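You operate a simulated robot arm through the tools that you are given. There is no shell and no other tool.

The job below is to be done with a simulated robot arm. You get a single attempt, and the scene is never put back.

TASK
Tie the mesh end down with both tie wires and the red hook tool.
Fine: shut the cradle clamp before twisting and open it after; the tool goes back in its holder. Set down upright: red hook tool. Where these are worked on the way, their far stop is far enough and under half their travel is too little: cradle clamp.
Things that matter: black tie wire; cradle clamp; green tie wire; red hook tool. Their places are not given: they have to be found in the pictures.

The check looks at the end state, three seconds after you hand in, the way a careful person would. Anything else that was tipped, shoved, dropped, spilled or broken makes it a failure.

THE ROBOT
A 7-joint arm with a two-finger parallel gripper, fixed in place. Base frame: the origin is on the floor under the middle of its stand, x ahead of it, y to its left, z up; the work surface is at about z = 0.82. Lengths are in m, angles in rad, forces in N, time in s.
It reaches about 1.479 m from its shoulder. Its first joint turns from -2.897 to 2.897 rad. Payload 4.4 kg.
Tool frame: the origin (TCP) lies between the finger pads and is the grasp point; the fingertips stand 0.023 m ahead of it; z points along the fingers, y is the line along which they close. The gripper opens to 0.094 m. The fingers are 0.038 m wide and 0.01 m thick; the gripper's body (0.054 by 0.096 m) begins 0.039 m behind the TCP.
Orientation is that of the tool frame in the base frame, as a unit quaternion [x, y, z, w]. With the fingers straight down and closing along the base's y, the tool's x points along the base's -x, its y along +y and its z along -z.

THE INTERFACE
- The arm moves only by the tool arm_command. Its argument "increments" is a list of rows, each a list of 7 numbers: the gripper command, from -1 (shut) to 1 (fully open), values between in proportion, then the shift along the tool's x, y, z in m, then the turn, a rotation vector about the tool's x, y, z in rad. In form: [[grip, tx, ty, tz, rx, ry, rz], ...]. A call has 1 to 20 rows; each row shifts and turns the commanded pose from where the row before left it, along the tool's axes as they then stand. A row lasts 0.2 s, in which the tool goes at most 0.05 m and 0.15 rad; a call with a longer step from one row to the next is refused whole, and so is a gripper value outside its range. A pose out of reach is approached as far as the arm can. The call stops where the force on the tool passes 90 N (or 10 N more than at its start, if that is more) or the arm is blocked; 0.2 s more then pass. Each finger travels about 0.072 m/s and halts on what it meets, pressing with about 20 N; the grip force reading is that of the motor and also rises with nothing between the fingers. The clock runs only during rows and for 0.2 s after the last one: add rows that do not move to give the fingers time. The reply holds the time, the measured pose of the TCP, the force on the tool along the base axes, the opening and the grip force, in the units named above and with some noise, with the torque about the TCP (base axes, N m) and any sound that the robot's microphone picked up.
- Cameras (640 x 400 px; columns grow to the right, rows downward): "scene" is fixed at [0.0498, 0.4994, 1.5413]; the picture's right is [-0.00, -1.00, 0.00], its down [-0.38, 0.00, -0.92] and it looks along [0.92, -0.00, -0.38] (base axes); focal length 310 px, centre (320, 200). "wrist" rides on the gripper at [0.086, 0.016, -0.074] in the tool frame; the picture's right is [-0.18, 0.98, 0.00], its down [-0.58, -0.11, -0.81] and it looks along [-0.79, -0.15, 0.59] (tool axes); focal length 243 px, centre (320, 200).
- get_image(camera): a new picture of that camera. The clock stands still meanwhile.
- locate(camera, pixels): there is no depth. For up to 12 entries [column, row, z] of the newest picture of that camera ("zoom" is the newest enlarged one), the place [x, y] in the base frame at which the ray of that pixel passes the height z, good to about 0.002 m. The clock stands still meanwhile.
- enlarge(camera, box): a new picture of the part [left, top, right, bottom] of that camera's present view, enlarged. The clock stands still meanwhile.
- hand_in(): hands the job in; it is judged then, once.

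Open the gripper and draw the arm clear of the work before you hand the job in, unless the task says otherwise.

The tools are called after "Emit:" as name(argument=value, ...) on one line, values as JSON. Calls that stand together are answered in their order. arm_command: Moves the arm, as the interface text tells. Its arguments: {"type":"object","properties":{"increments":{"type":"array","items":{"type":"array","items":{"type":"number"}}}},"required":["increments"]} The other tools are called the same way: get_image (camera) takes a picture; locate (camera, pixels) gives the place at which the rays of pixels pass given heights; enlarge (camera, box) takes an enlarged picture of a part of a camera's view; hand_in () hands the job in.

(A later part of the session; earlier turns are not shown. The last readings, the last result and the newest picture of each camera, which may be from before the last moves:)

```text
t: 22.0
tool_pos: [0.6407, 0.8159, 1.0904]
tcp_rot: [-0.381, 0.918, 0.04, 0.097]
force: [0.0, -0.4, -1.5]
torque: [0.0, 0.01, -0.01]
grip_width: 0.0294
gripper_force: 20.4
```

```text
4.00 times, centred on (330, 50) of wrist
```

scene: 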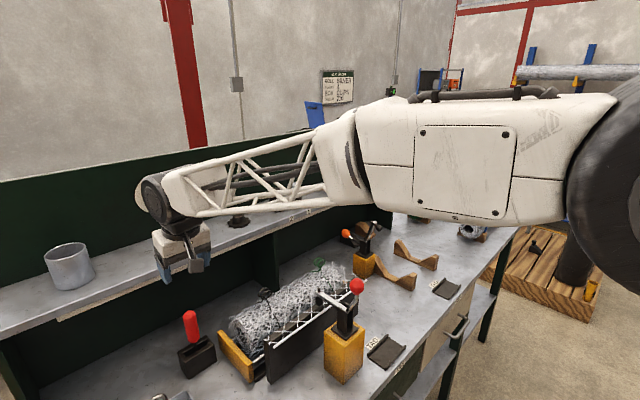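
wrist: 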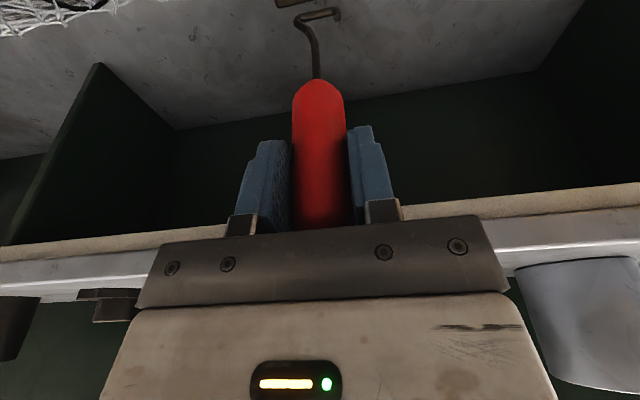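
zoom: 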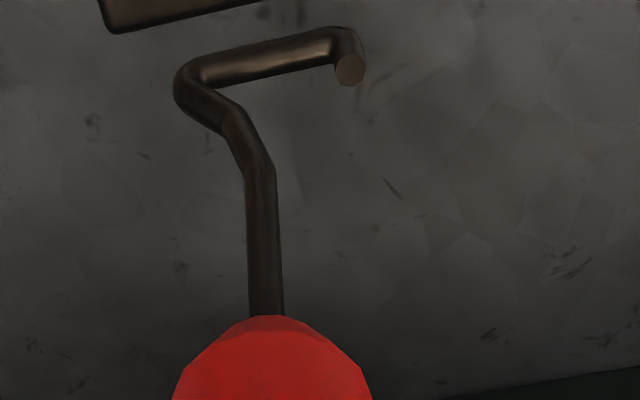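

The hook is a shaft ending in a horizontal bar along the fingers' closing line with a short upturned tip toward tool +y, about 0.138 m below the TCP. I raise, move to a point in front of the black rings, and turn -90° about vertical so the tip points at the rings.

Emit:
locate(camera="wrist", pixels=[[316.75, 16.25, 0.952], [337.5, 18, 0.952], [297, 22, 0.952]])

Emit:
arm_command(increments=[[-1, -0.0077, 0, -0.0359, 0, 0, 0], [-1, -0.0077, 0, -0.0359, 0, 0, 0], [-1, -0.0077, 0, -0.0359, 0, 0, 0], [-1, 0.0279, -0.0328, -0.006, 0, 0, 0], [-1, 0.0279, -0.0328, -0.006, 0, 0, 0], [-1, 0.0279, -0.0328, -0.006, 0, 0, 0], [-1, 0.0279, -0.0328, -0.006, 0, 0, 0], [-1, 0.0279, -0.0328, -0.006, 0, 0, 0], [-1, 0, 0, 0, 0, 0, 0]])

Emit:
get_image(camera="wrist")

Emit:
get_image(camera="scene")

```text
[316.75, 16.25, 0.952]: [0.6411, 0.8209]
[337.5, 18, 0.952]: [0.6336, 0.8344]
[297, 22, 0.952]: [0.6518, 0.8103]
```

```text
t: 24.0
tool_pos: [0.6564, 0.5992, 1.2015]
tcp_rot: [-0.382, 0.918, 0.04, 0.096]
force: [-0.2, -0.3, -1.0]
torque: [-0.03, 0.01, 0.0]
grip_width: 0.0293
gripper_force: 19.6
```

```text
taken
```

wrist: 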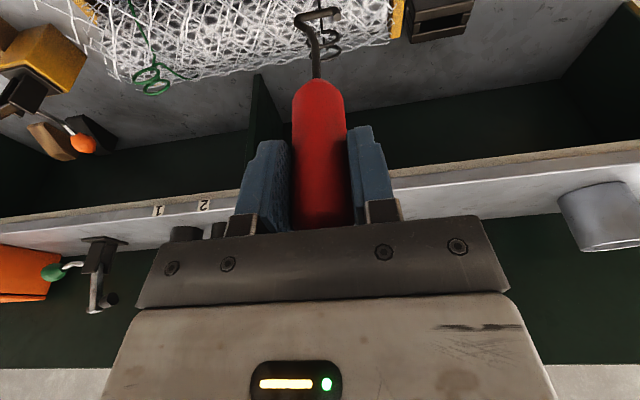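

```text
taken
```

scene: 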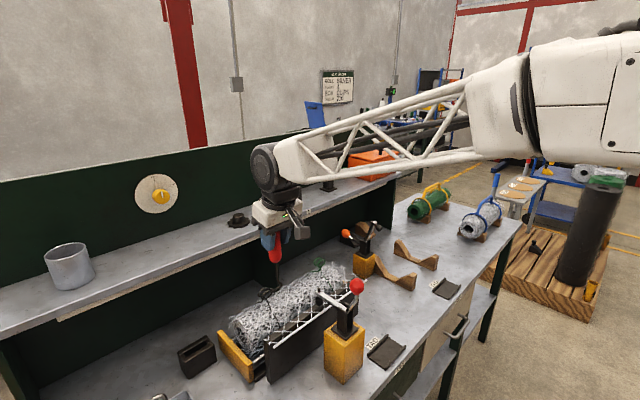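

Hook bar spans about 30 mm centred on the tool axis. Now I rotate -90° about the vertical so the tip points toward +n and the camera looks along the roll.

Emit:
arm_command(increments=[[-1, 0, 0, 0, 0.0298, 0, 0.1397], [-1, 0, 0, 0, 0.0298, 0, 0.1397], [-1, 0, 0, 0, 0.0298, 0, 0.1397], [-1, 0, 0, 0, 0.0298, 0, 0.1397], [-1, 0, 0, 0, 0.0298, 0, 0.1397], [-1, 0, 0, 0, 0.0298, 0, 0.1397], [-1, 0, 0, 0, 0.0298, 0, 0.1397], [-1, 0, 0, 0, 0.0298, 0, 0.1397], [-1, 0, 0, 0, 0.0298, 0, 0.1397], [-1, 0, 0, 0, 0.0298, 0, 0.1397], [-1, 0, 0, 0, 0.0298, 0, 0.1397], [-1, 0, 0, 0, 0, 0, 0]])

Emit:
get_image(camera="wrist")

Emit:
enlarge(camera="scene", box=[210, 220, 370, 320])

```text
t: 26.6
tool_pos: [0.656, 0.5993, 1.2011]
tcp_rot: [0.38, 0.919, -0.04, 0.097]
force: [0.5, -1.2, -0.8]
torque: [-0.01, 0.03, 0.0]
grip_width: 0.0295
gripper_force: 19.5
```

```text
taken
```

wrist: 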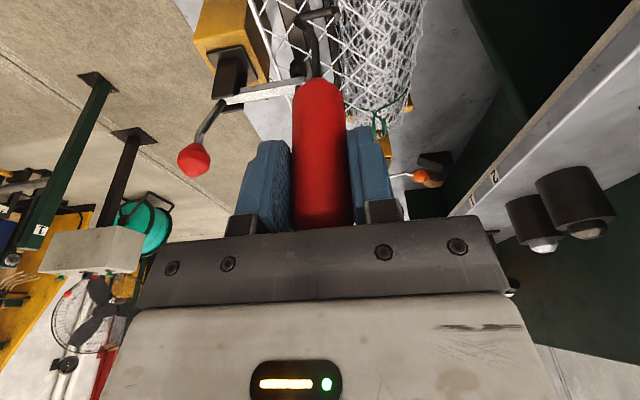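

```text
4.00 times, centred on (290, 270) of scene
```

zoom: 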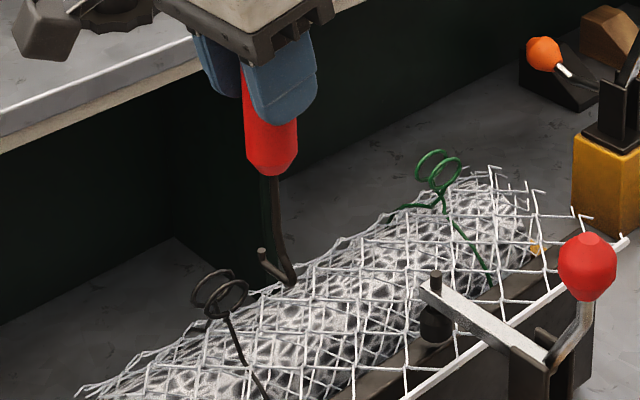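

Hook bar height works out at 0.139 m below the TCP (z≈1.062 now). I lower 0.035 m in front of the rings and look again.

Emit:
arm_command(increments=[[-1, 0.0037, 0, 0.0171, 0, 0, 0], [-1, 0.0037, 0, 0.0171, 0, 0, 0], [-1, 0, 0, 0, 0, 0, 0]])

Emit:
enlarge(camera="wrist", box=[240, 0, 440, 110])

Emit:
enlarge(camera="scene", box=[240, 255, 320, 315])

```text
t: 27.4
tool_pos: [0.6556, 0.5984, 1.1655]
tcp_rot: [0.38, 0.919, -0.04, 0.097]
force: [-0.1, -0.1, -0.5]
torque: [-0.02, 0.03, -0.01]
grip_width: 0.0294
gripper_force: 20.2
```

```text
3.20 times, centred on (340, 55) of wrist
```

zoom: 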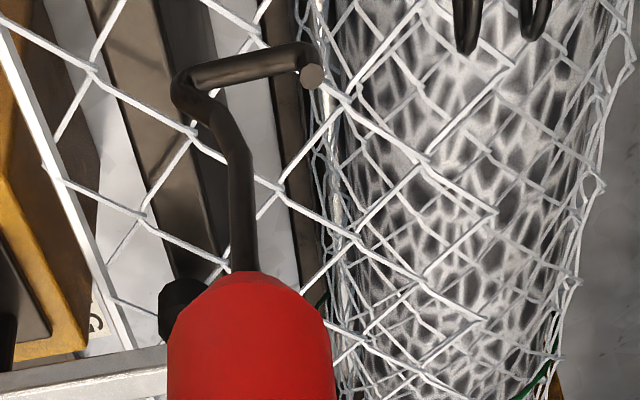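

```text
6.67 times, centred on (280, 285) of scene
```

zoom: 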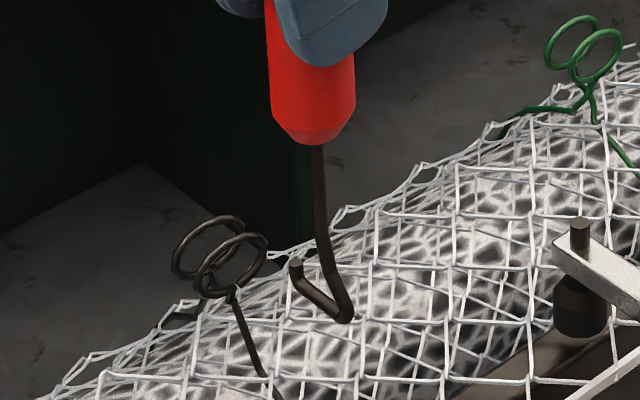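

The wrist zoom now shows both ring tops at (467,47) and (537,38) and the hook tip at (312,75). I locate them and the same rings in the scene view.

Emit:
locate(camera="zoom", pixels=[[230, 252, 1.012], [205, 248, 1.012], [345, 318, 1.0265], [297, 270, 1.03], [320, 295, 1.0265], [230, 235, 1.024], [205, 217, 1.024]])

Emit:
locate(camera="wrist", pixels=[[385.9, 7.2, 1.024], [407.8, 4.4, 1.024], [337.5, 16, 1.0335], [337.5, 16, 1.0265], [297, 20, 1.0265], [317, 17, 1.0265], [385.9, 7.2, 1.02], [407.8, 4.4, 1.02]])

```text
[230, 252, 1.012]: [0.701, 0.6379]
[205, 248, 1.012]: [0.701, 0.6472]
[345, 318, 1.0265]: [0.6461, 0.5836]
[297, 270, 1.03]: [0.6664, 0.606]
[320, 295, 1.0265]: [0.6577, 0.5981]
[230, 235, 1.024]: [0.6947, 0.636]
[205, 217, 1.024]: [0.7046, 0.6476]
```

```text
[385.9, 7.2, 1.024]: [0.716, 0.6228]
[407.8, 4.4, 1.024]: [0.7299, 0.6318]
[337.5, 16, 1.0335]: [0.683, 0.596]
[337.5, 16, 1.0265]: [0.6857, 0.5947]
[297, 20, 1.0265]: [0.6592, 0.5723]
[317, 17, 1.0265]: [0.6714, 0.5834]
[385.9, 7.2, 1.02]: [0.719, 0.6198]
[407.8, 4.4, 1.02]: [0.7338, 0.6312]
```

The wrist locate used the older picture, so I take a fresh wrist image and locate again.

Emit:
get_image(camera="wrist")

Emit:
locate(camera="wrist", pixels=[[385.9, 7.2, 1.024], [407.8, 4.4, 1.024], [337.5, 16, 1.0335], [337.5, 16, 1.0265], [297, 20, 1.0265], [317, 17, 1.0265], [385.9, 7.2, 1.028], [407.8, 4.4, 1.028]])

```text
taken
```

wrist: 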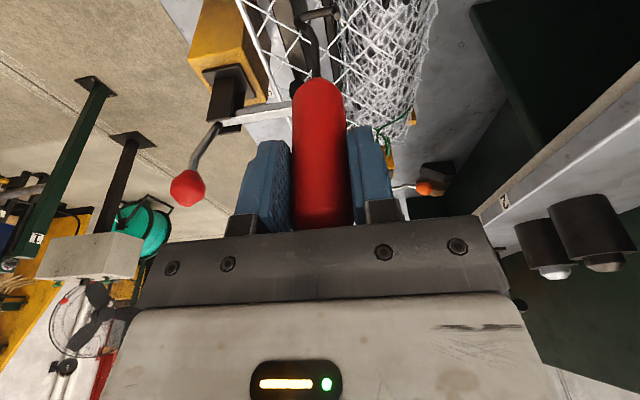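

```text
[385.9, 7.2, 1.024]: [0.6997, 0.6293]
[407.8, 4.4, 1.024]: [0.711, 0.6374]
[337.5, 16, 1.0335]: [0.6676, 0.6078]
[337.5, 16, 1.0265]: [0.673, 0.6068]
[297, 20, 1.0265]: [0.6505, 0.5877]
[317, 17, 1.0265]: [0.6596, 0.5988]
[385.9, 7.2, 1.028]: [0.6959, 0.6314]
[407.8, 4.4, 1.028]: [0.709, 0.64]
```

Rings' centres come out near n=0.940 and 0.955 (midpoint about (0.6985,0.6415,1.0105)), and the hook bar is laterally within 2 mm of them. I lower 20 mm and go forward 22 mm, then check.

Emit:
arm_command(increments=[[-1, 0.0021, 0, 0.0098, 0, 0, 0], [-1, 0.0021, 0, 0.0098, 0, 0, 0], [-1, 0, 0.011, 0, 0, 0, 0], [-1, 0, 0.011, 0, 0, 0, 0], [-1, 0, 0, 0, 0, 0, 0]])

Emit:
get_image(camera="wrist")

Emit:
enlarge(camera="wrist", box=[260, 0, 420, 100])

Emit:
enlarge(camera="scene", box=[240, 265, 304, 305])

```text
t: 28.6
tool_pos: [0.6721, 0.6143, 1.1453]
tcp_rot: [0.379, 0.919, -0.039, 0.097]
force: [0.0, -0.3, -0.2]
torque: [-0.01, 0.01, -0.01]
grip_width: 0.0294
gripper_force: 19.7
```

```text
taken
```

wrist: 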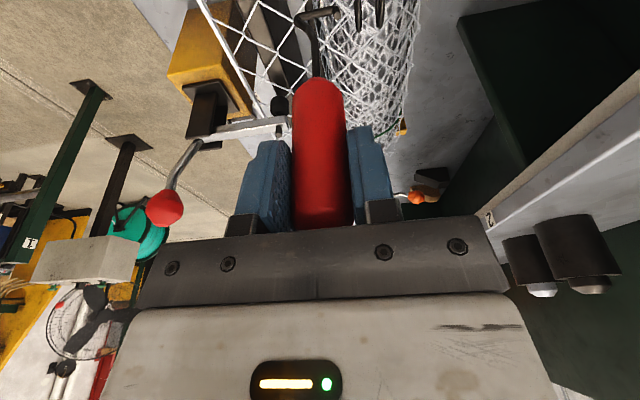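

```text
4.00 times, centred on (340, 50) of wrist
```

zoom: 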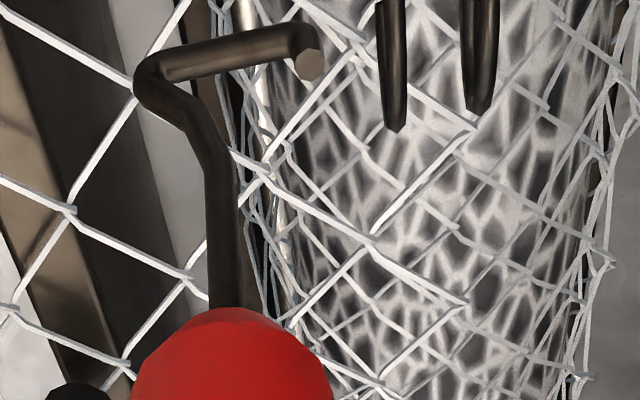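

```text
10.00 times, centred on (272, 285) of scene
```

zoom: 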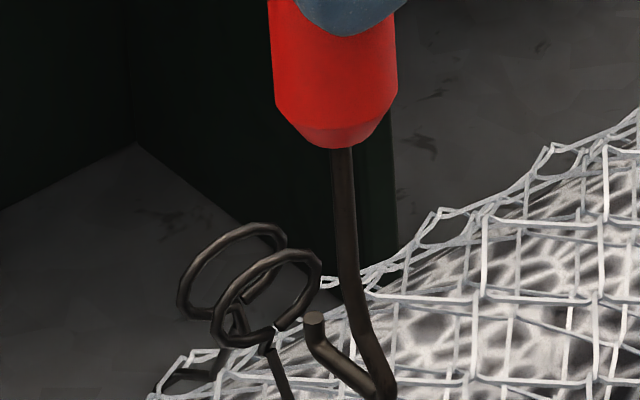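

In both views the tip lines up with the ring openings (scene: tip (315,335) heading to the ring centre (267,298)). I move forward in small steps and check after 18 mm.

Emit:
arm_command(increments=[[-1, 0, 0.006, 0, 0, 0, 0], [-1, 0, 0.006, 0, 0, 0, 0], [-1, 0, 0.006, 0, 0, 0, 0], [-1, 0, 0, 0, 0, 0, 0]])

Emit:
enlarge(camera="wrist", box=[260, 0, 420, 100])

Emit:
enlarge(camera="scene", box=[240, 265, 304, 305])

```text
t: 29.6
tool_pos: [0.6848, 0.6289, 1.1457]
tcp_rot: [0.379, 0.919, -0.04, 0.097]
force: [-4.6, -5.5, 1.1]
torque: [-0.72, 0.63, -0.04]
grip_width: 0.032
gripper_force: 19.5
```

```text
4.00 times, centred on (340, 50) of wrist
```

zoom: 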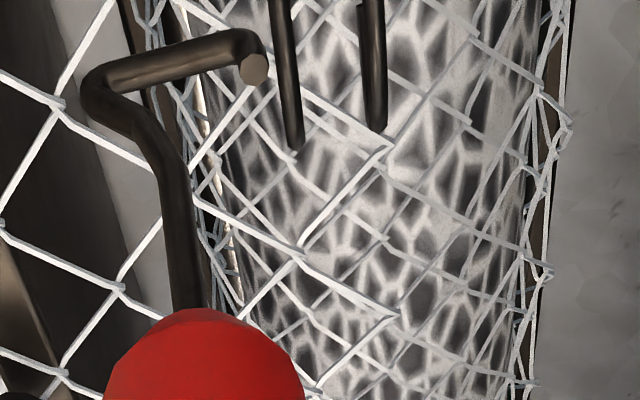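

```text
10.00 times, centred on (272, 285) of scene
```

zoom: 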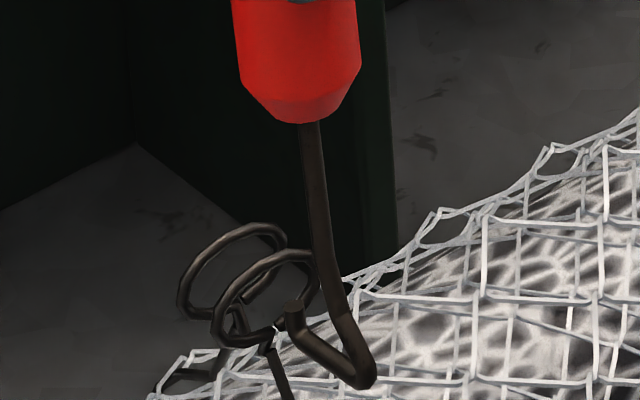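

A 7 N back-force and 0.96 N·m torque show the tip has met the front ring's wire (scene tip at (297,317), ring centre (267,298)): it is low and off to the right. I back off 10 mm and measure more carefully.

Emit:
arm_command(increments=[[-1, 0, -0.005, 0, 0, 0, 0], [-1, 0, -0.005, 0, 0, 0, 0], [-1, 0, 0, 0, 0, 0, 0]])

Emit:
get_image(camera="wrist")

Emit:
get_image(camera="scene")

Emit:
enlarge(camera="wrist", box=[280, 0, 376, 60])

Emit:
enlarge(camera="scene", box=[250, 275, 298, 305])

```text
t: 30.4
tool_pos: [0.6769, 0.6204, 1.1466]
tcp_rot: [0.38, 0.919, -0.04, 0.097]
force: [0.5, 0.7, -0.7]
torque: [0.03, 0.0, 0.02]
grip_width: 0.0294
gripper_force: 20.1
```

```text
taken
```

wrist: 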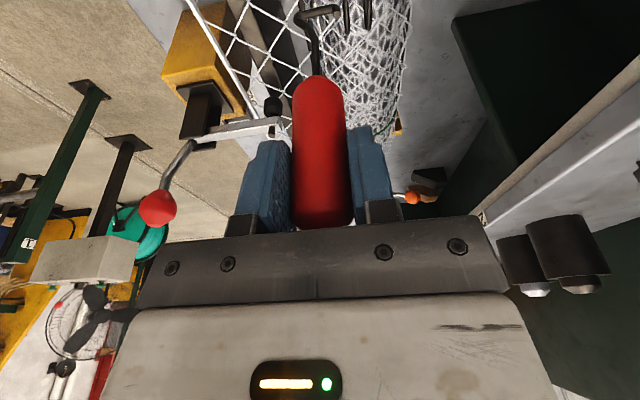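

```text
taken
```

scene: 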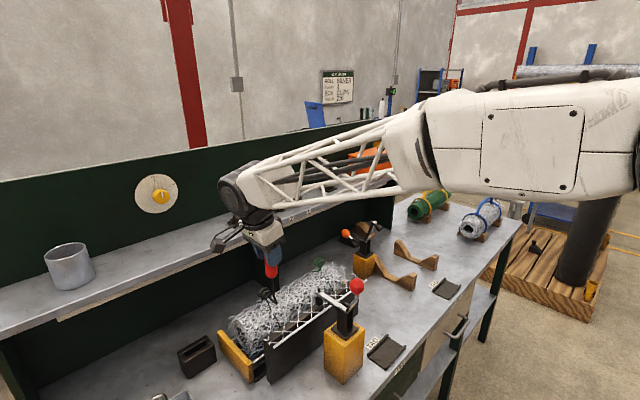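

```text
6.67 times, centred on (328, 30) of wrist
```

zoom: 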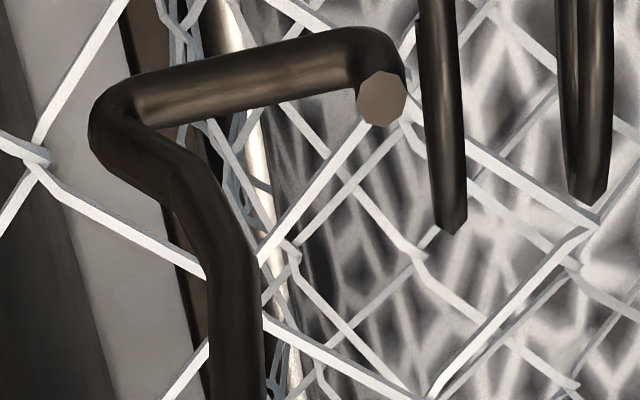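

```text
13.33 times, centred on (274, 290) of scene
```

zoom: 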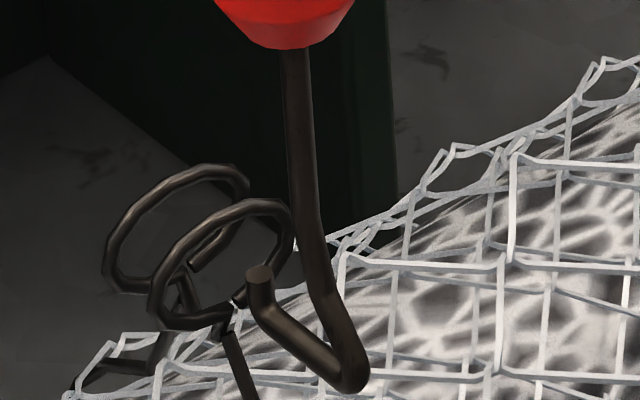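

The tool sprang back straight in the grip. I locate the tip, ring ends and ring centres in the fresh wrist and scene images at two heights each.

Emit:
locate(camera="wrist", pixels=[[337.15, 14.7, 1.0], [337.15, 14.7, 1.02], [347.5, 34.2, 1.0], [347.5, 34.2, 1.02], [368.5, 30, 1.0], [368.5, 30, 1.02], [297.5, 20, 1.0], [297.5, 20, 1.02], [318, 14, 1.0], [318, 14, 1.02]])

Emit:
locate(camera="scene", pixels=[[269.5, 295.5, 1.0], [269.5, 295.5, 1.02], [266.6, 294.8, 1.0], [266.6, 294.8, 1.02], [263.2, 292.0, 1.0], [263.2, 292.0, 1.02], [276, 303.6, 1.0], [276, 303.6, 1.02], [269.7, 298.9, 1.0], [269.7, 298.9, 1.02]])

```text
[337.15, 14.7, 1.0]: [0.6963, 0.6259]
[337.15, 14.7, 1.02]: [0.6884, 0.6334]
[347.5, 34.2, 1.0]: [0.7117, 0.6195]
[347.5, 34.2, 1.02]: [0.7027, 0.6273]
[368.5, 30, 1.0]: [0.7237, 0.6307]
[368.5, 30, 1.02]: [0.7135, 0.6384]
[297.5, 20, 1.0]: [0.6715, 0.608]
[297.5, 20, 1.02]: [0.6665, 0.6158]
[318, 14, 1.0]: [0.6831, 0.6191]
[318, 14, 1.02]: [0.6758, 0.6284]
```

```text
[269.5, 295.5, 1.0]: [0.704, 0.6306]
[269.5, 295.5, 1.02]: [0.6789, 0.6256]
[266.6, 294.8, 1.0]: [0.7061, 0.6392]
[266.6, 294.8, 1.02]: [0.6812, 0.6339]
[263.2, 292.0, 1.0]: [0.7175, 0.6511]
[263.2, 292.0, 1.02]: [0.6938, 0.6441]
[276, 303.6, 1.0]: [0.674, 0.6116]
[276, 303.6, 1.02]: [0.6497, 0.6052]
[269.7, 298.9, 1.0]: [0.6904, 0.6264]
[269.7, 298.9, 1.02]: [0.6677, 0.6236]
```

The tip top is at m=0.0456, z=1.008 while the ring centres are at m=0.0406, z=1.0097, so the bar hit the ring's lower wire. I raise 7.5 mm, shift 4.5 mm sideways, then advance 12 mm and check.

Emit:
arm_command(increments=[[-1, 0, -0.004, 0, 0, 0, 0], [-1, 0.0028, 0, -0.0082, 0, 0, 0], [-1, 0, 0, 0, 0, 0, 0], [-1, 0, 0.008, 0, 0, 0, 0], [-1, 0, 0.008, 0, 0, 0, 0], [-1, 0, 0, 0, 0, 0, 0]])

Emit:
enlarge(camera="wrist", box=[280, 0, 376, 60])

Emit:
enlarge(camera="scene", box=[250, 275, 298, 305])

```text
t: 31.8
tool_pos: [0.6814, 0.6319, 1.1532]
tcp_rot: [0.38, 0.919, -0.04, 0.097]
force: [-4.8, -4.6, 1.2]
torque: [-0.76, 0.7, -0.03]
grip_width: 0.0326
gripper_force: 20.2
```

```text
6.67 times, centred on (328, 30) of wrist
```

zoom: 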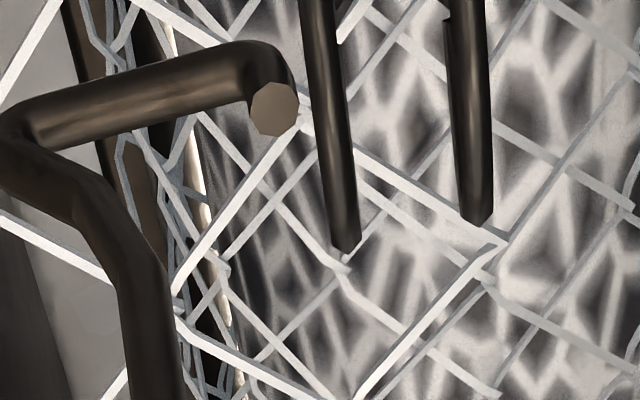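

```text
13.33 times, centred on (274, 290) of scene
```

zoom: 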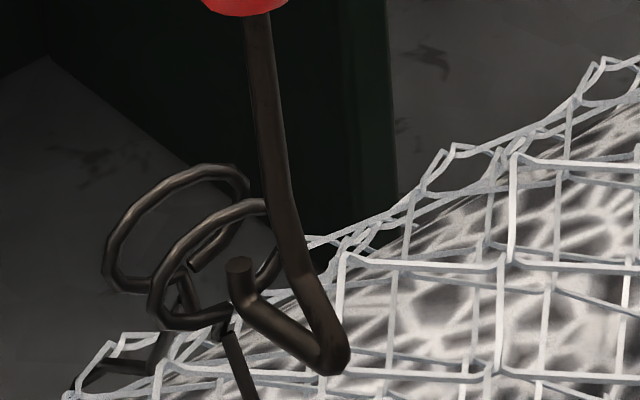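

The tip is again stopped (6.6 N) although it appears centred on the ring opening. I zoom in tighter on the contact before deciding.

Emit:
enlarge(camera="scene", box=[256, 282, 280, 297])

Emit:
enlarge(camera="wrist", box=[300, 0, 364, 40])

```text
16.00 times, centred on (268, 290) of scene
```

zoom: 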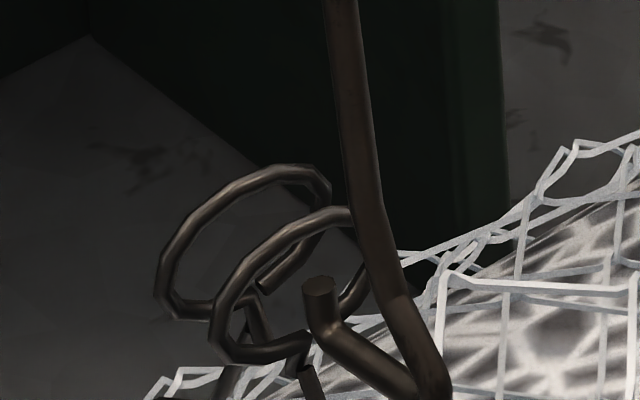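

```text
10.00 times, centred on (332, 20) of wrist
```

zoom: 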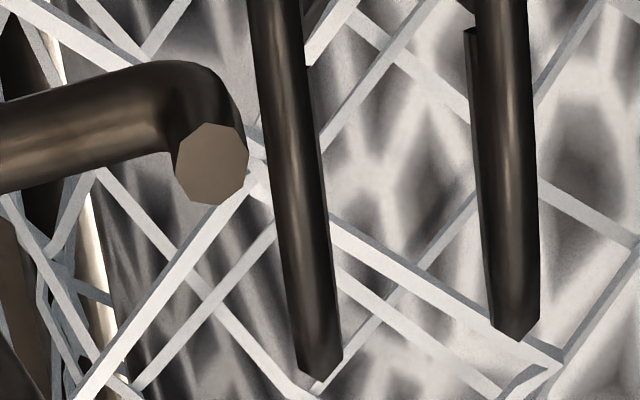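

The tip base appears to be catching the ring's lower-right wire (ring wire is ~4 mm thick, so the opening is smaller than assumed). I back off 12 mm, shift 3.5 mm sideways and 3 mm up, and re-measure before advancing.

Emit:
arm_command(increments=[[-1, 0, -0.006, 0, 0, 0, 0], [-1, 0, -0.006, 0, 0, 0, 0], [-1, 0.0028, 0, -0.0036, 0, 0, 0], [-1, 0, 0, 0, 0, 0, 0]])

Emit:
get_image(camera="wrist")

Emit:
get_image(camera="scene")

Emit:
enlarge(camera="wrist", box=[292, 0, 388, 60])

Emit:
enlarge(camera="scene", box=[252, 280, 284, 300])

```text
t: 32.8
tool_pos: [0.6705, 0.6267, 1.1574]
tcp_rot: [0.379, 0.919, -0.04, 0.097]
force: [-0.5, 0.2, -1.1]
torque: [0.0, 0.01, 0.01]
grip_width: 0.0296
gripper_force: 19.8
```

```text
taken
```

wrist: 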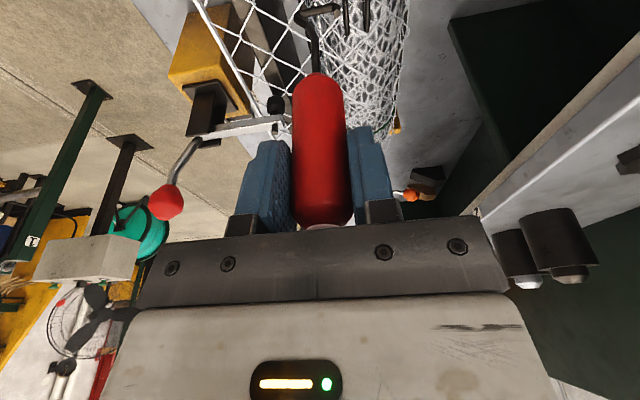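

```text
taken
```

scene: 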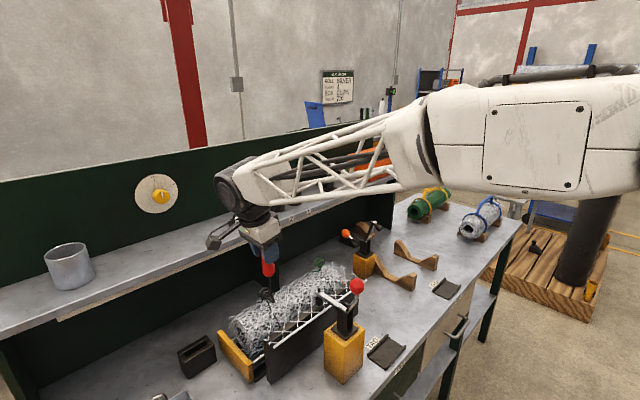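

```text
6.67 times, centred on (340, 30) of wrist
```

zoom: 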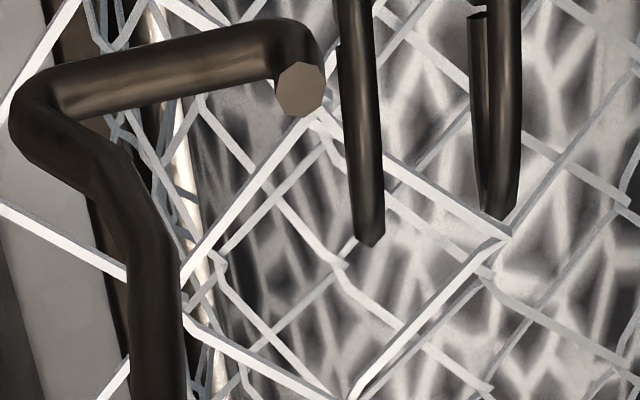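

```text
16.00 times, centred on (268, 290) of scene
```

zoom: 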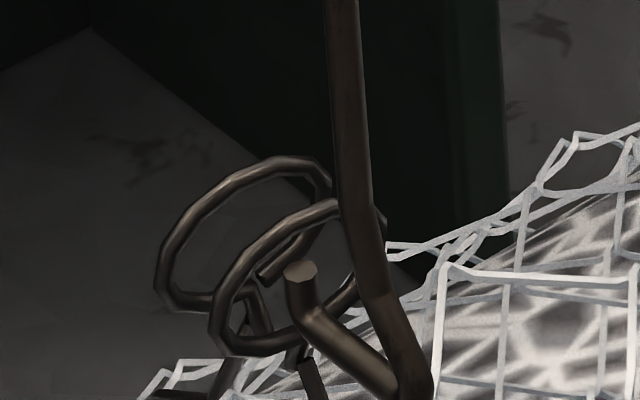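

Both views now say the tip is about 3.7 mm too far to -m and 2 mm high of the ring centre, so I shift back 3.5 mm in m and advance 14 mm to see if it passes.

Emit:
arm_command(increments=[[-1, -0.0034, 0, 0.0007, 0, 0, 0], [-1, 0, 0, 0, 0, 0, 0], [-1, 0, 0.007, 0, 0, 0, 0], [-1, 0, 0.007, 0, 0, 0, 0], [-1, 0, 0, 0, 0, 0, 0]])

Emit:
enlarge(camera="wrist", box=[292, 0, 388, 60])

Emit:
enlarge(camera="scene", box=[252, 280, 284, 300])

```text
t: 34.0
tool_pos: [0.6833, 0.6347, 1.1577]
tcp_rot: [0.38, 0.919, -0.041, 0.098]
force: [-5.1, -4.9, -0.2]
torque: [-0.72, 0.66, -0.02]
grip_width: 0.0327
gripper_force: 20.2
```

```text
6.67 times, centred on (340, 30) of wrist
```

zoom: 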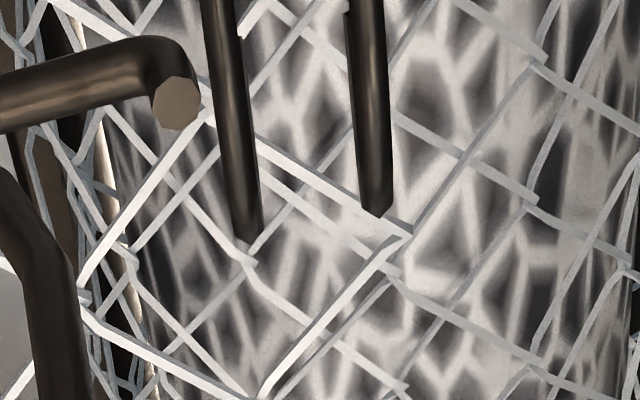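

```text
16.00 times, centred on (268, 290) of scene
```

zoom: 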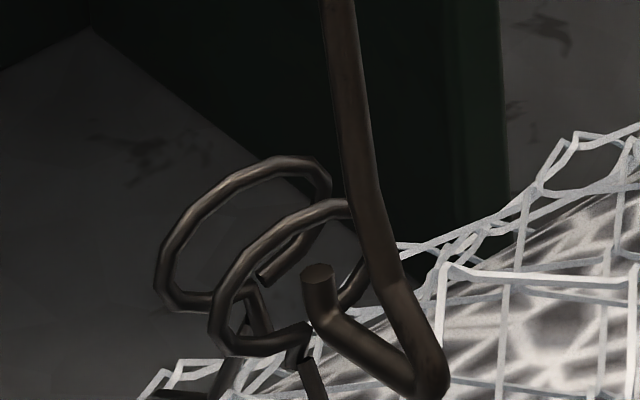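

Blocked again; re-deriving from the scene zoom, the tip axis in the ring plane spans +4.7 to -9.6 mm about the ring centre, so the bar bottom is still close to the lower wire. I back off, raise 3 mm, and try again.

Emit:
arm_command(increments=[[-1, 0, -0.008, 0, 0, 0, 0], [-1, -0.0006, 0, -0.0029, 0, 0, 0], [-1, 0, 0, 0, 0, 0, 0], [-1, 0, 0.007, 0, 0, 0, 0], [-1, 0, 0.004, 0, 0, 0, 0], [-1, 0, 0, 0, 0, 0, 0]])

Emit:
enlarge(camera="wrist", box=[292, 0, 388, 60])

Emit:
enlarge(camera="scene", box=[252, 280, 284, 300])

```text
t: 35.4
tool_pos: [0.6855, 0.6373, 1.1598]
tcp_rot: [0.38, 0.919, -0.04, 0.097]
force: [-3.8, -4.7, 1.3]
torque: [-0.56, 0.62, -0.04]
grip_width: 0.0336
gripper_force: 20.0
```

```text
6.67 times, centred on (340, 30) of wrist
```

zoom: 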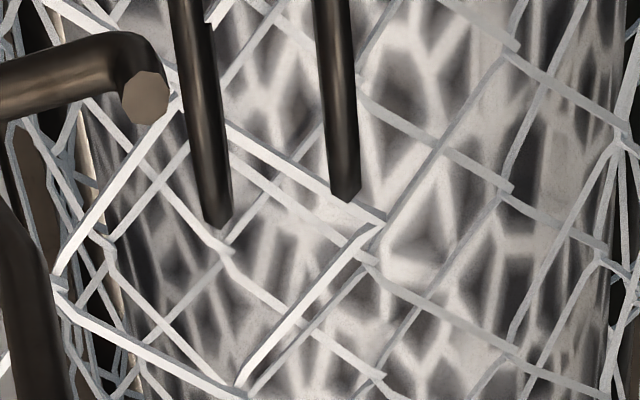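

```text
16.00 times, centred on (268, 290) of scene
```

zoom: 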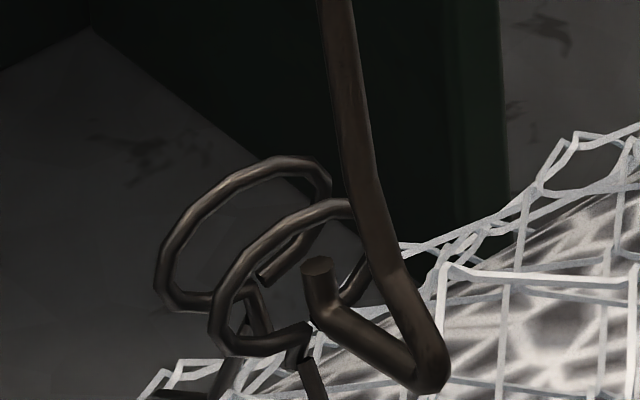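

The eye's free wire end sits inside the opening near its bottom (about m+2.5, z-10 mm), which could be what the bar base keeps catching. I back off, shift 2.5 mm to -m and 2 mm up, and advance again.

Emit:
arm_command(increments=[[-1, 0, -0.008, 0, 0, 0, 0], [-1, 0.002, 0, -0.0025, 0, 0, 0], [-1, 0, 0, 0, 0, 0, 0]])

Emit:
enlarge(camera="wrist", box=[292, 0, 388, 60])

Emit:
enlarge(camera="scene", box=[252, 280, 284, 300])

```text
t: 36.2
tool_pos: [0.6768, 0.6313, 1.1601]
tcp_rot: [0.38, 0.919, -0.04, 0.097]
force: [-3.9, -5.3, -2.4]
torque: [-0.71, 0.6, -0.07]
grip_width: 0.0313
gripper_force: 20.2
```

```text
6.67 times, centred on (340, 30) of wrist
```

zoom: 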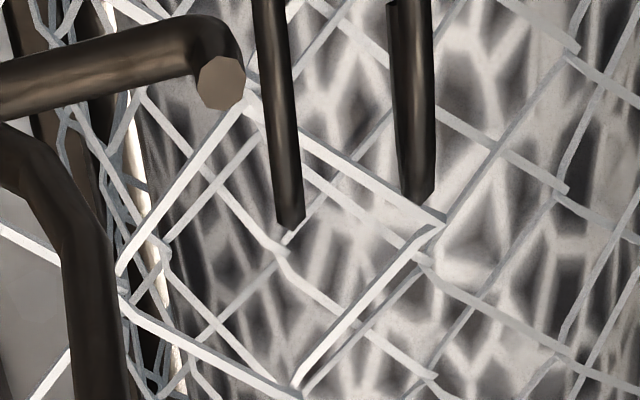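

```text
16.00 times, centred on (268, 290) of scene
```

zoom: 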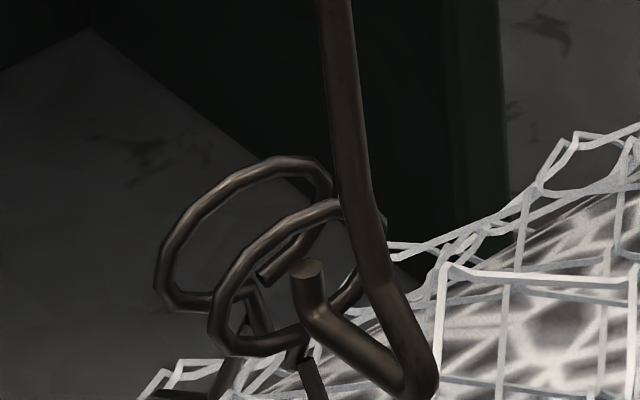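

The tool has slipped to a small tilt in the grip and still leans on the ring. I back off a further 15 mm and look at its attitude.

Emit:
arm_command(increments=[[-1, 0, -0.008, 0, 0, 0, 0], [-1, 0, -0.007, 0, 0, 0, 0], [-1, 0, 0, 0, 0, 0, 0]])

Emit:
get_image(camera="wrist")

Emit:
enlarge(camera="scene", box=[230, 235, 310, 305])

Emit:
enlarge(camera="wrist", box=[260, 0, 420, 100])

```text
t: 37.0
tool_pos: [0.6683, 0.6206, 1.1617]
tcp_rot: [0.379, 0.919, -0.041, 0.097]
force: [-0.1, -0.2, -1.7]
torque: [-0.03, -0.01, 0.0]
grip_width: 0.0293
gripper_force: 20.1
```

```text
taken
```

wrist: 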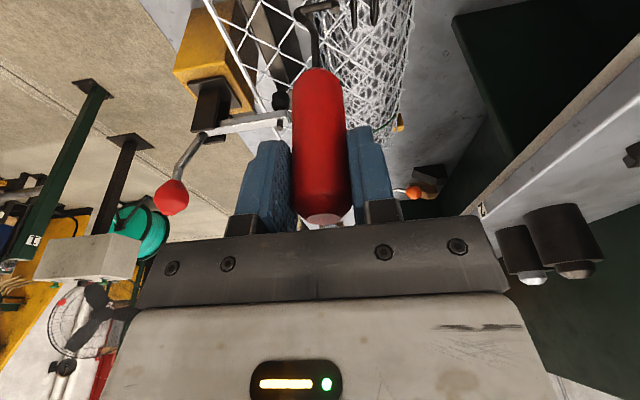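

```text
5.71 times, centred on (270, 270) of scene
```

zoom: 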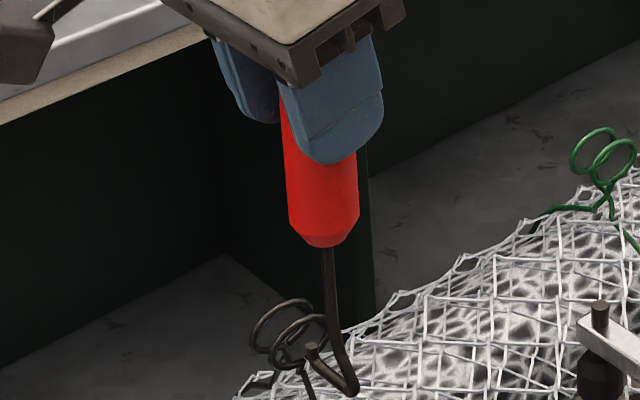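

```text
4.00 times, centred on (340, 50) of wrist
```

zoom: 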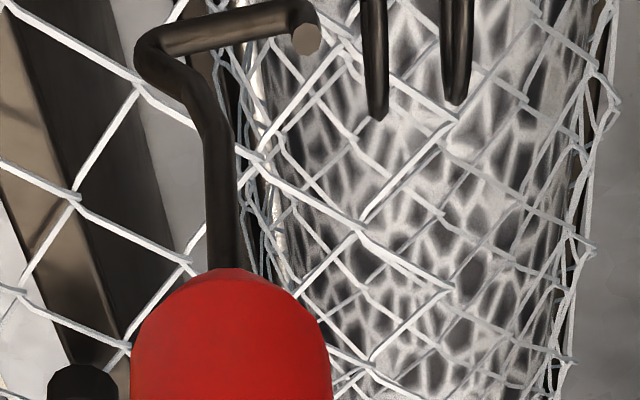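

The handle has slid several mm down through the grip, so my raises did not fully reach the hook. I re-measure the tip relative to the ring from this clear position.

Emit:
enlarge(camera="scene", box=[252, 280, 284, 300])

Emit:
locate(camera="wrist", pixels=[[336.5, 10, 1.0], [336.5, 10, 1.02], [354.5, 29, 1.0], [354.5, 29, 1.02]])

```text
16.00 times, centred on (268, 290) of scene
```

zoom: 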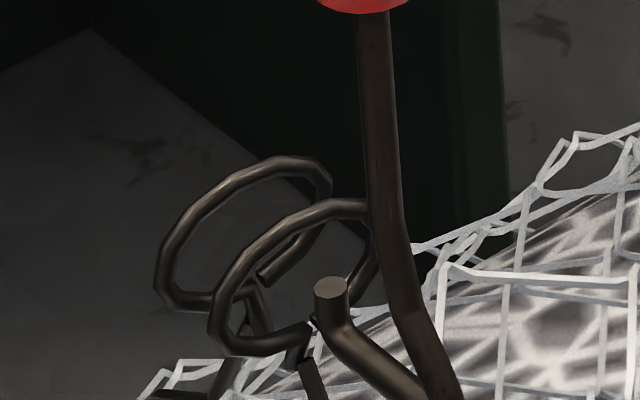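

```text
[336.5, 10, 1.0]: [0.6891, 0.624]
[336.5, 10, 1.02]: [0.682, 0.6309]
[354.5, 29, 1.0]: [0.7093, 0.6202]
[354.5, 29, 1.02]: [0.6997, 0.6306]
```

The tip top is now at m -2.6 mm, z +6.8 mm from ring 1's centre (tip spans about -4.6 to +6.8 mm), well inside the opening. I advance 16 mm in 4 mm steps.

Emit:
arm_command(increments=[[-1, 0, 0.004, 0, 0, 0, 0], [-1, 0, 0.004, 0, 0, 0, 0], [-1, 0, 0.004, 0, 0, 0, 0], [-1, 0, 0.002, 0, 0, 0, 0], [-1, 0, 0, 0, 0, 0, 0]])

Emit:
enlarge(camera="wrist", box=[292, 0, 388, 60])

Emit:
enlarge(camera="scene", box=[252, 280, 284, 300])

```text
t: 38.2
tool_pos: [0.6771, 0.6317, 1.1607]
tcp_rot: [0.379, 0.919, -0.041, 0.098]
force: [-4.5, -3.4, 0.5]
torque: [-0.57, 0.63, -0.05]
grip_width: 0.031
gripper_force: 20.1
```

```text
6.67 times, centred on (340, 30) of wrist
```

zoom: 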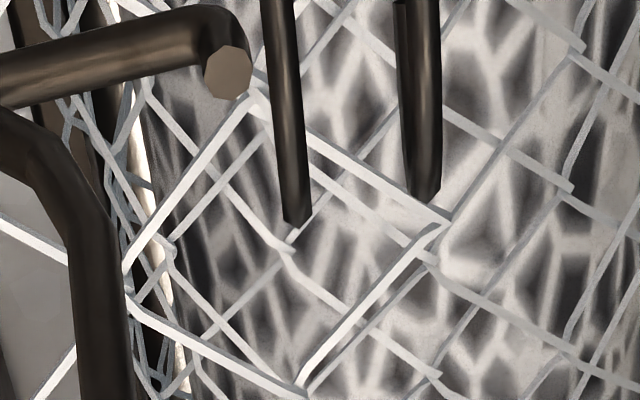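

```text
16.00 times, centred on (268, 290) of scene
```

zoom: 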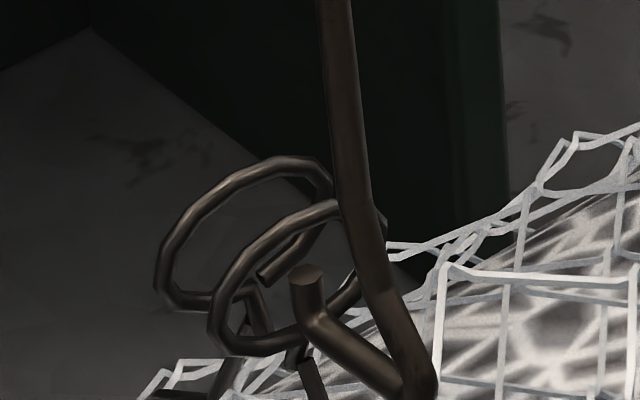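

The visible 2 mm gap to the ring and the bright end cap at scene zoom (313,322) show that the eye's free wire end protrudes in front of the opening, up to about 5 mm below centre; that is what stops the bar. I back off, raise 4 mm, and re-measure.

Emit:
arm_command(increments=[[-1, 0, -0.007, 0, 0, 0, 0], [-1, 0, -0.007, 0, 0, 0, 0], [-1, -0.0018, 0, -0.0037, 0, 0, 0], [-1, 0, 0, 0, 0, 0, 0]])

Emit:
get_image(camera="wrist")

Emit:
enlarge(camera="wrist", box=[292, 0, 388, 60])

Emit:
enlarge(camera="scene", box=[252, 280, 284, 300])

```text
t: 39.2
tool_pos: [0.6679, 0.621, 1.1645]
tcp_rot: [0.38, 0.919, -0.041, 0.097]
force: [0.0, -0.1, -0.5]
torque: [0.0, 0.01, 0.01]
grip_width: 0.0295
gripper_force: 20.0
```

```text
taken
```

wrist: 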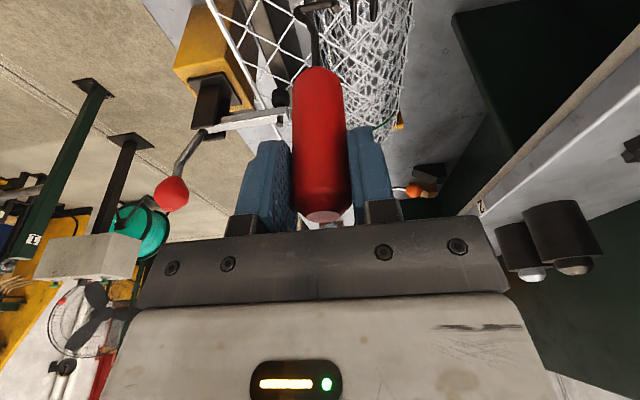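

```text
6.67 times, centred on (340, 30) of wrist
```

zoom: 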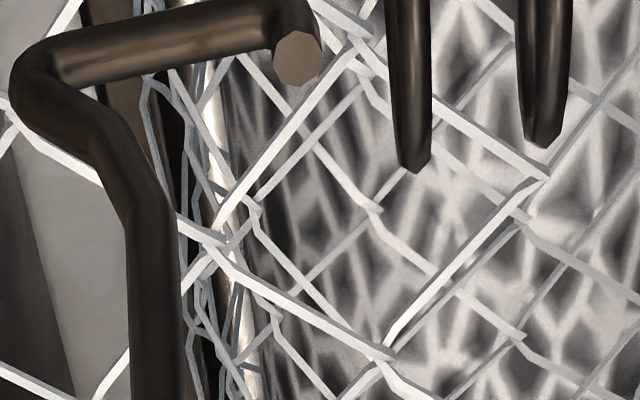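

```text
16.00 times, centred on (268, 290) of scene
```

zoom: 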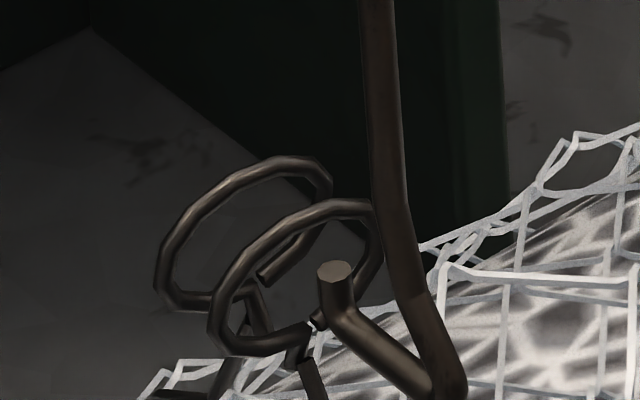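

I locate the raised tip in the new wrist image, and ring 1's lower end at zoom (415,172).

Emit:
locate(camera="wrist", pixels=[[336.7, 8.55, 1.0], [336.7, 8.55, 1.02], [354.3, 25.8, 1.0], [354.3, 25.8, 1.02]])

Emit:
locate(camera="scene", pixels=[[268.94, 294.5, 1.0], [268.94, 294.5, 1.02], [266.6, 294.8, 1.0], [266.6, 294.8, 1.02]])

```text
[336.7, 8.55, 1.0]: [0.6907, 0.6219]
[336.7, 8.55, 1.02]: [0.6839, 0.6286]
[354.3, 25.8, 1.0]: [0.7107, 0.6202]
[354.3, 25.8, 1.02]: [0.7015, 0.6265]
```

```text
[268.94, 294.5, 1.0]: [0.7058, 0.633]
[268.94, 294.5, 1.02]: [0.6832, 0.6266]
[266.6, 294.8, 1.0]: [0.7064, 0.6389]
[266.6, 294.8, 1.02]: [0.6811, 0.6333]
```

The tip top is at +8.2 mm, bar bottom at about -4.8 mm relative to ring centre, laterally centred. I raise 1.3 mm more and advance 16 mm watching for force.

Emit:
arm_command(increments=[[-1, -0.0003, 0, -0.0013, 0, 0, 0], [-1, 0, 0, 0, 0, 0, 0], [-1, 0, 0.004, 0, 0, 0, 0], [-1, 0, 0.004, 0, 0, 0, 0], [-1, 0, 0.004, 0, 0, 0, 0], [-1, 0, 0.003, 0, 0, 0, 0], [-1, 0, 0, 0, 0, 0, 0]])

Emit:
enlarge(camera="wrist", box=[292, 0, 388, 60])

Emit:
enlarge(camera="scene", box=[252, 280, 284, 300])

```text
t: 40.8
tool_pos: [0.6775, 0.6306, 1.1664]
tcp_rot: [0.38, 0.919, -0.04, 0.096]
force: [-4.2, -3.5, 0.0]
torque: [-0.54, 0.55, -0.05]
grip_width: 0.0311
gripper_force: 20.1
```

```text
6.67 times, centred on (340, 30) of wrist
```

zoom: 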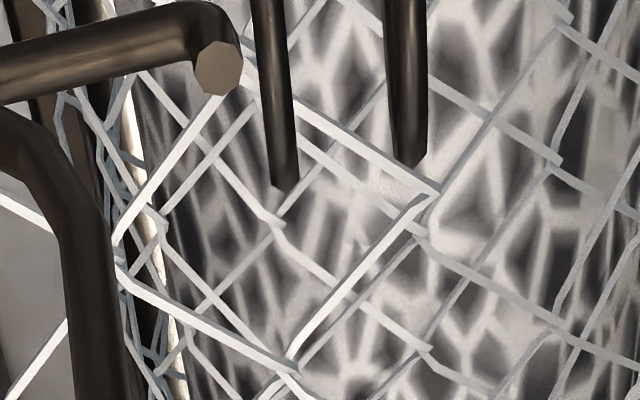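

```text
16.00 times, centred on (268, 290) of scene
```

zoom: 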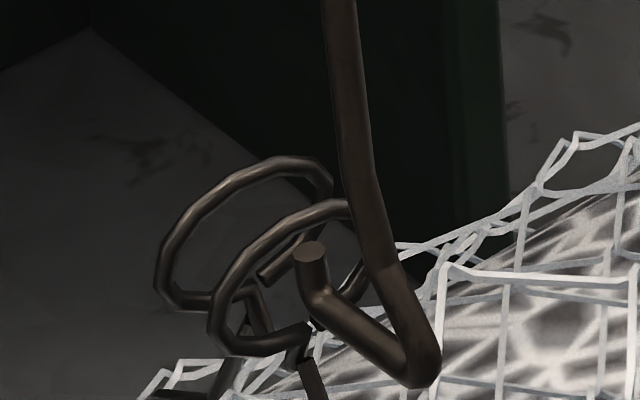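

Still stopped at the same depth with the bar bottom around -4.8 mm. I back off, raise another 2 mm so it clears the free end by more, and try once more.

Emit:
arm_command(increments=[[-1, 0, -0.007, 0, 0, 0, 0], [-1, 0, -0.006, 0, 0, 0, 0], [-1, -0.0004, 0, -0.002, 0, 0, 0], [-1, 0, 0, 0, 0, 0, 0], [-1, 0, 0.004, 0, 0, 0, 0], [-1, 0, 0.004, 0, 0, 0, 0], [-1, 0, 0.003, 0, 0, 0, 0], [-1, 0, 0, 0, 0, 0, 0]])

Emit:
enlarge(camera="wrist", box=[292, 0, 388, 60])

Emit:
enlarge(camera="scene", box=[252, 280, 284, 300])

```text
t: 42.6
tool_pos: [0.6771, 0.6297, 1.1684]
tcp_rot: [0.38, 0.919, -0.041, 0.097]
force: [-3.5, -2.3, -0.9]
torque: [-0.47, 0.56, 0.0]
grip_width: 0.0304
gripper_force: 19.8
```

```text
6.67 times, centred on (340, 30) of wrist
```

zoom: 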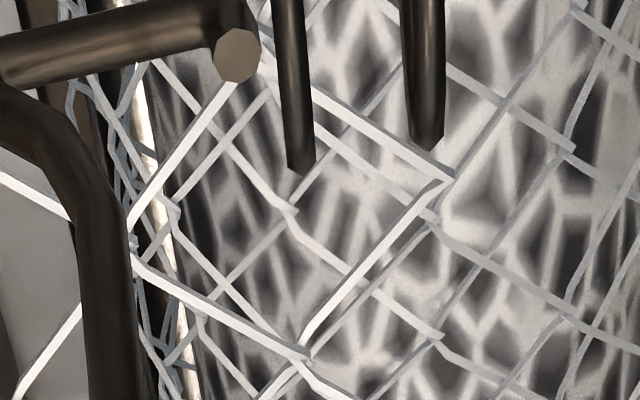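

```text
16.00 times, centred on (268, 290) of scene
```

zoom: 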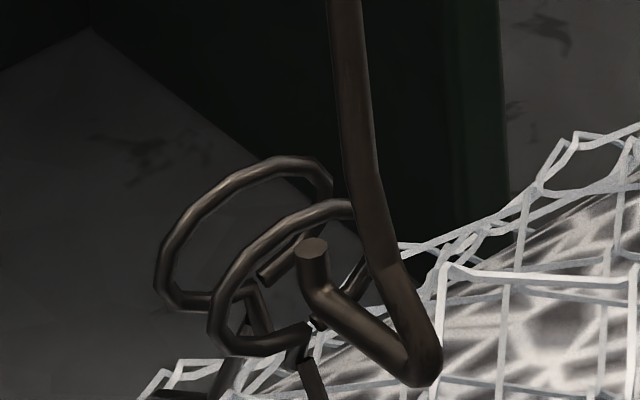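

Again stopped with the eye apparently behaving as solid from this side. I retreat and raise well clear, then turn back +90° so the camera faces the rings squarely for a better look.

Emit:
arm_command(increments=[[-1, 0, -0.012, 0, 0, 0, 0], [-1, 0, -0.012, 0, 0, 0, 0], [-1, -0.0052, 0, -0.0245, 0, 0, 0], [-1, -0.0052, 0, -0.0245, 0, 0, 0], [-1, 0, 0, 0, -0.0298, 0, -0.1397], [-1, 0, 0, 0, -0.0298, 0, -0.1397], [-1, 0, 0, 0, -0.0298, 0, -0.1397], [-1, 0, 0, 0, -0.0298, 0, -0.1397], [-1, 0, 0, 0, -0.0298, 0, -0.1397], [-1, 0, 0, 0, -0.0298, 0, -0.1397], [-1, 0, 0, 0, -0.0298, 0, -0.1397], [-1, 0, 0, 0, -0.0298, 0, -0.1397], [-1, 0, 0, 0, -0.0298, 0, -0.1397], [-1, 0, 0, 0, -0.0298, 0, -0.1397], [-1, 0, 0, 0, -0.0298, 0, -0.1397], [-1, 0, 0, 0, 0, 0, 0]])

Emit:
get_image(camera="wrist")

Emit:
enlarge(camera="wrist", box=[230, 0, 422, 120])

Emit:
enlarge(camera="scene", box=[240, 255, 320, 315])

```text
t: 46.0
tool_pos: [0.6601, 0.613, 1.2196]
tcp_rot: [-0.382, 0.918, 0.04, 0.097]
force: [-0.5, 0.9, -0.7]
torque: [0.01, 0.01, -0.02]
grip_width: 0.029
gripper_force: 19.5
```

```text
taken
```

wrist: 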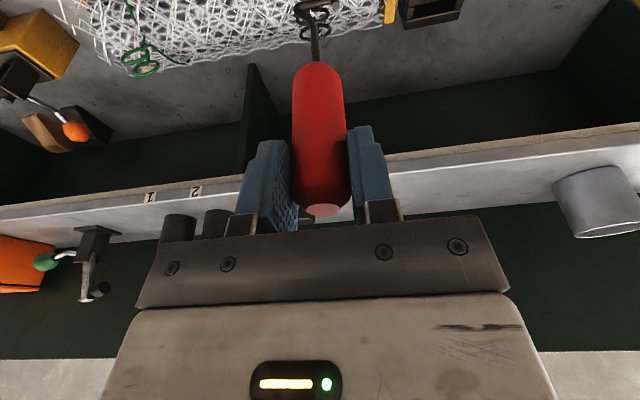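

```text
3.33 times, centred on (326, 60) of wrist
```

zoom: 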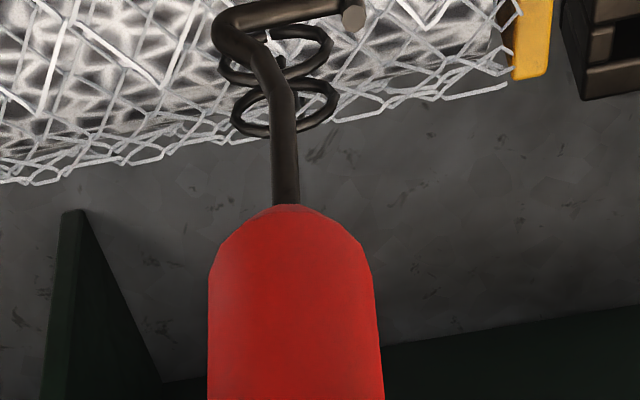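

```text
6.67 times, centred on (280, 285) of scene
```

zoom: 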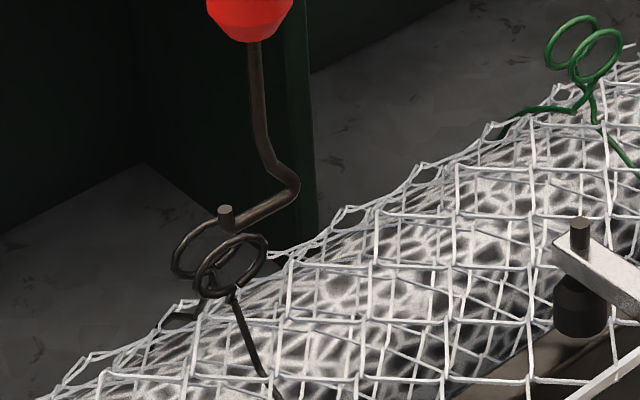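

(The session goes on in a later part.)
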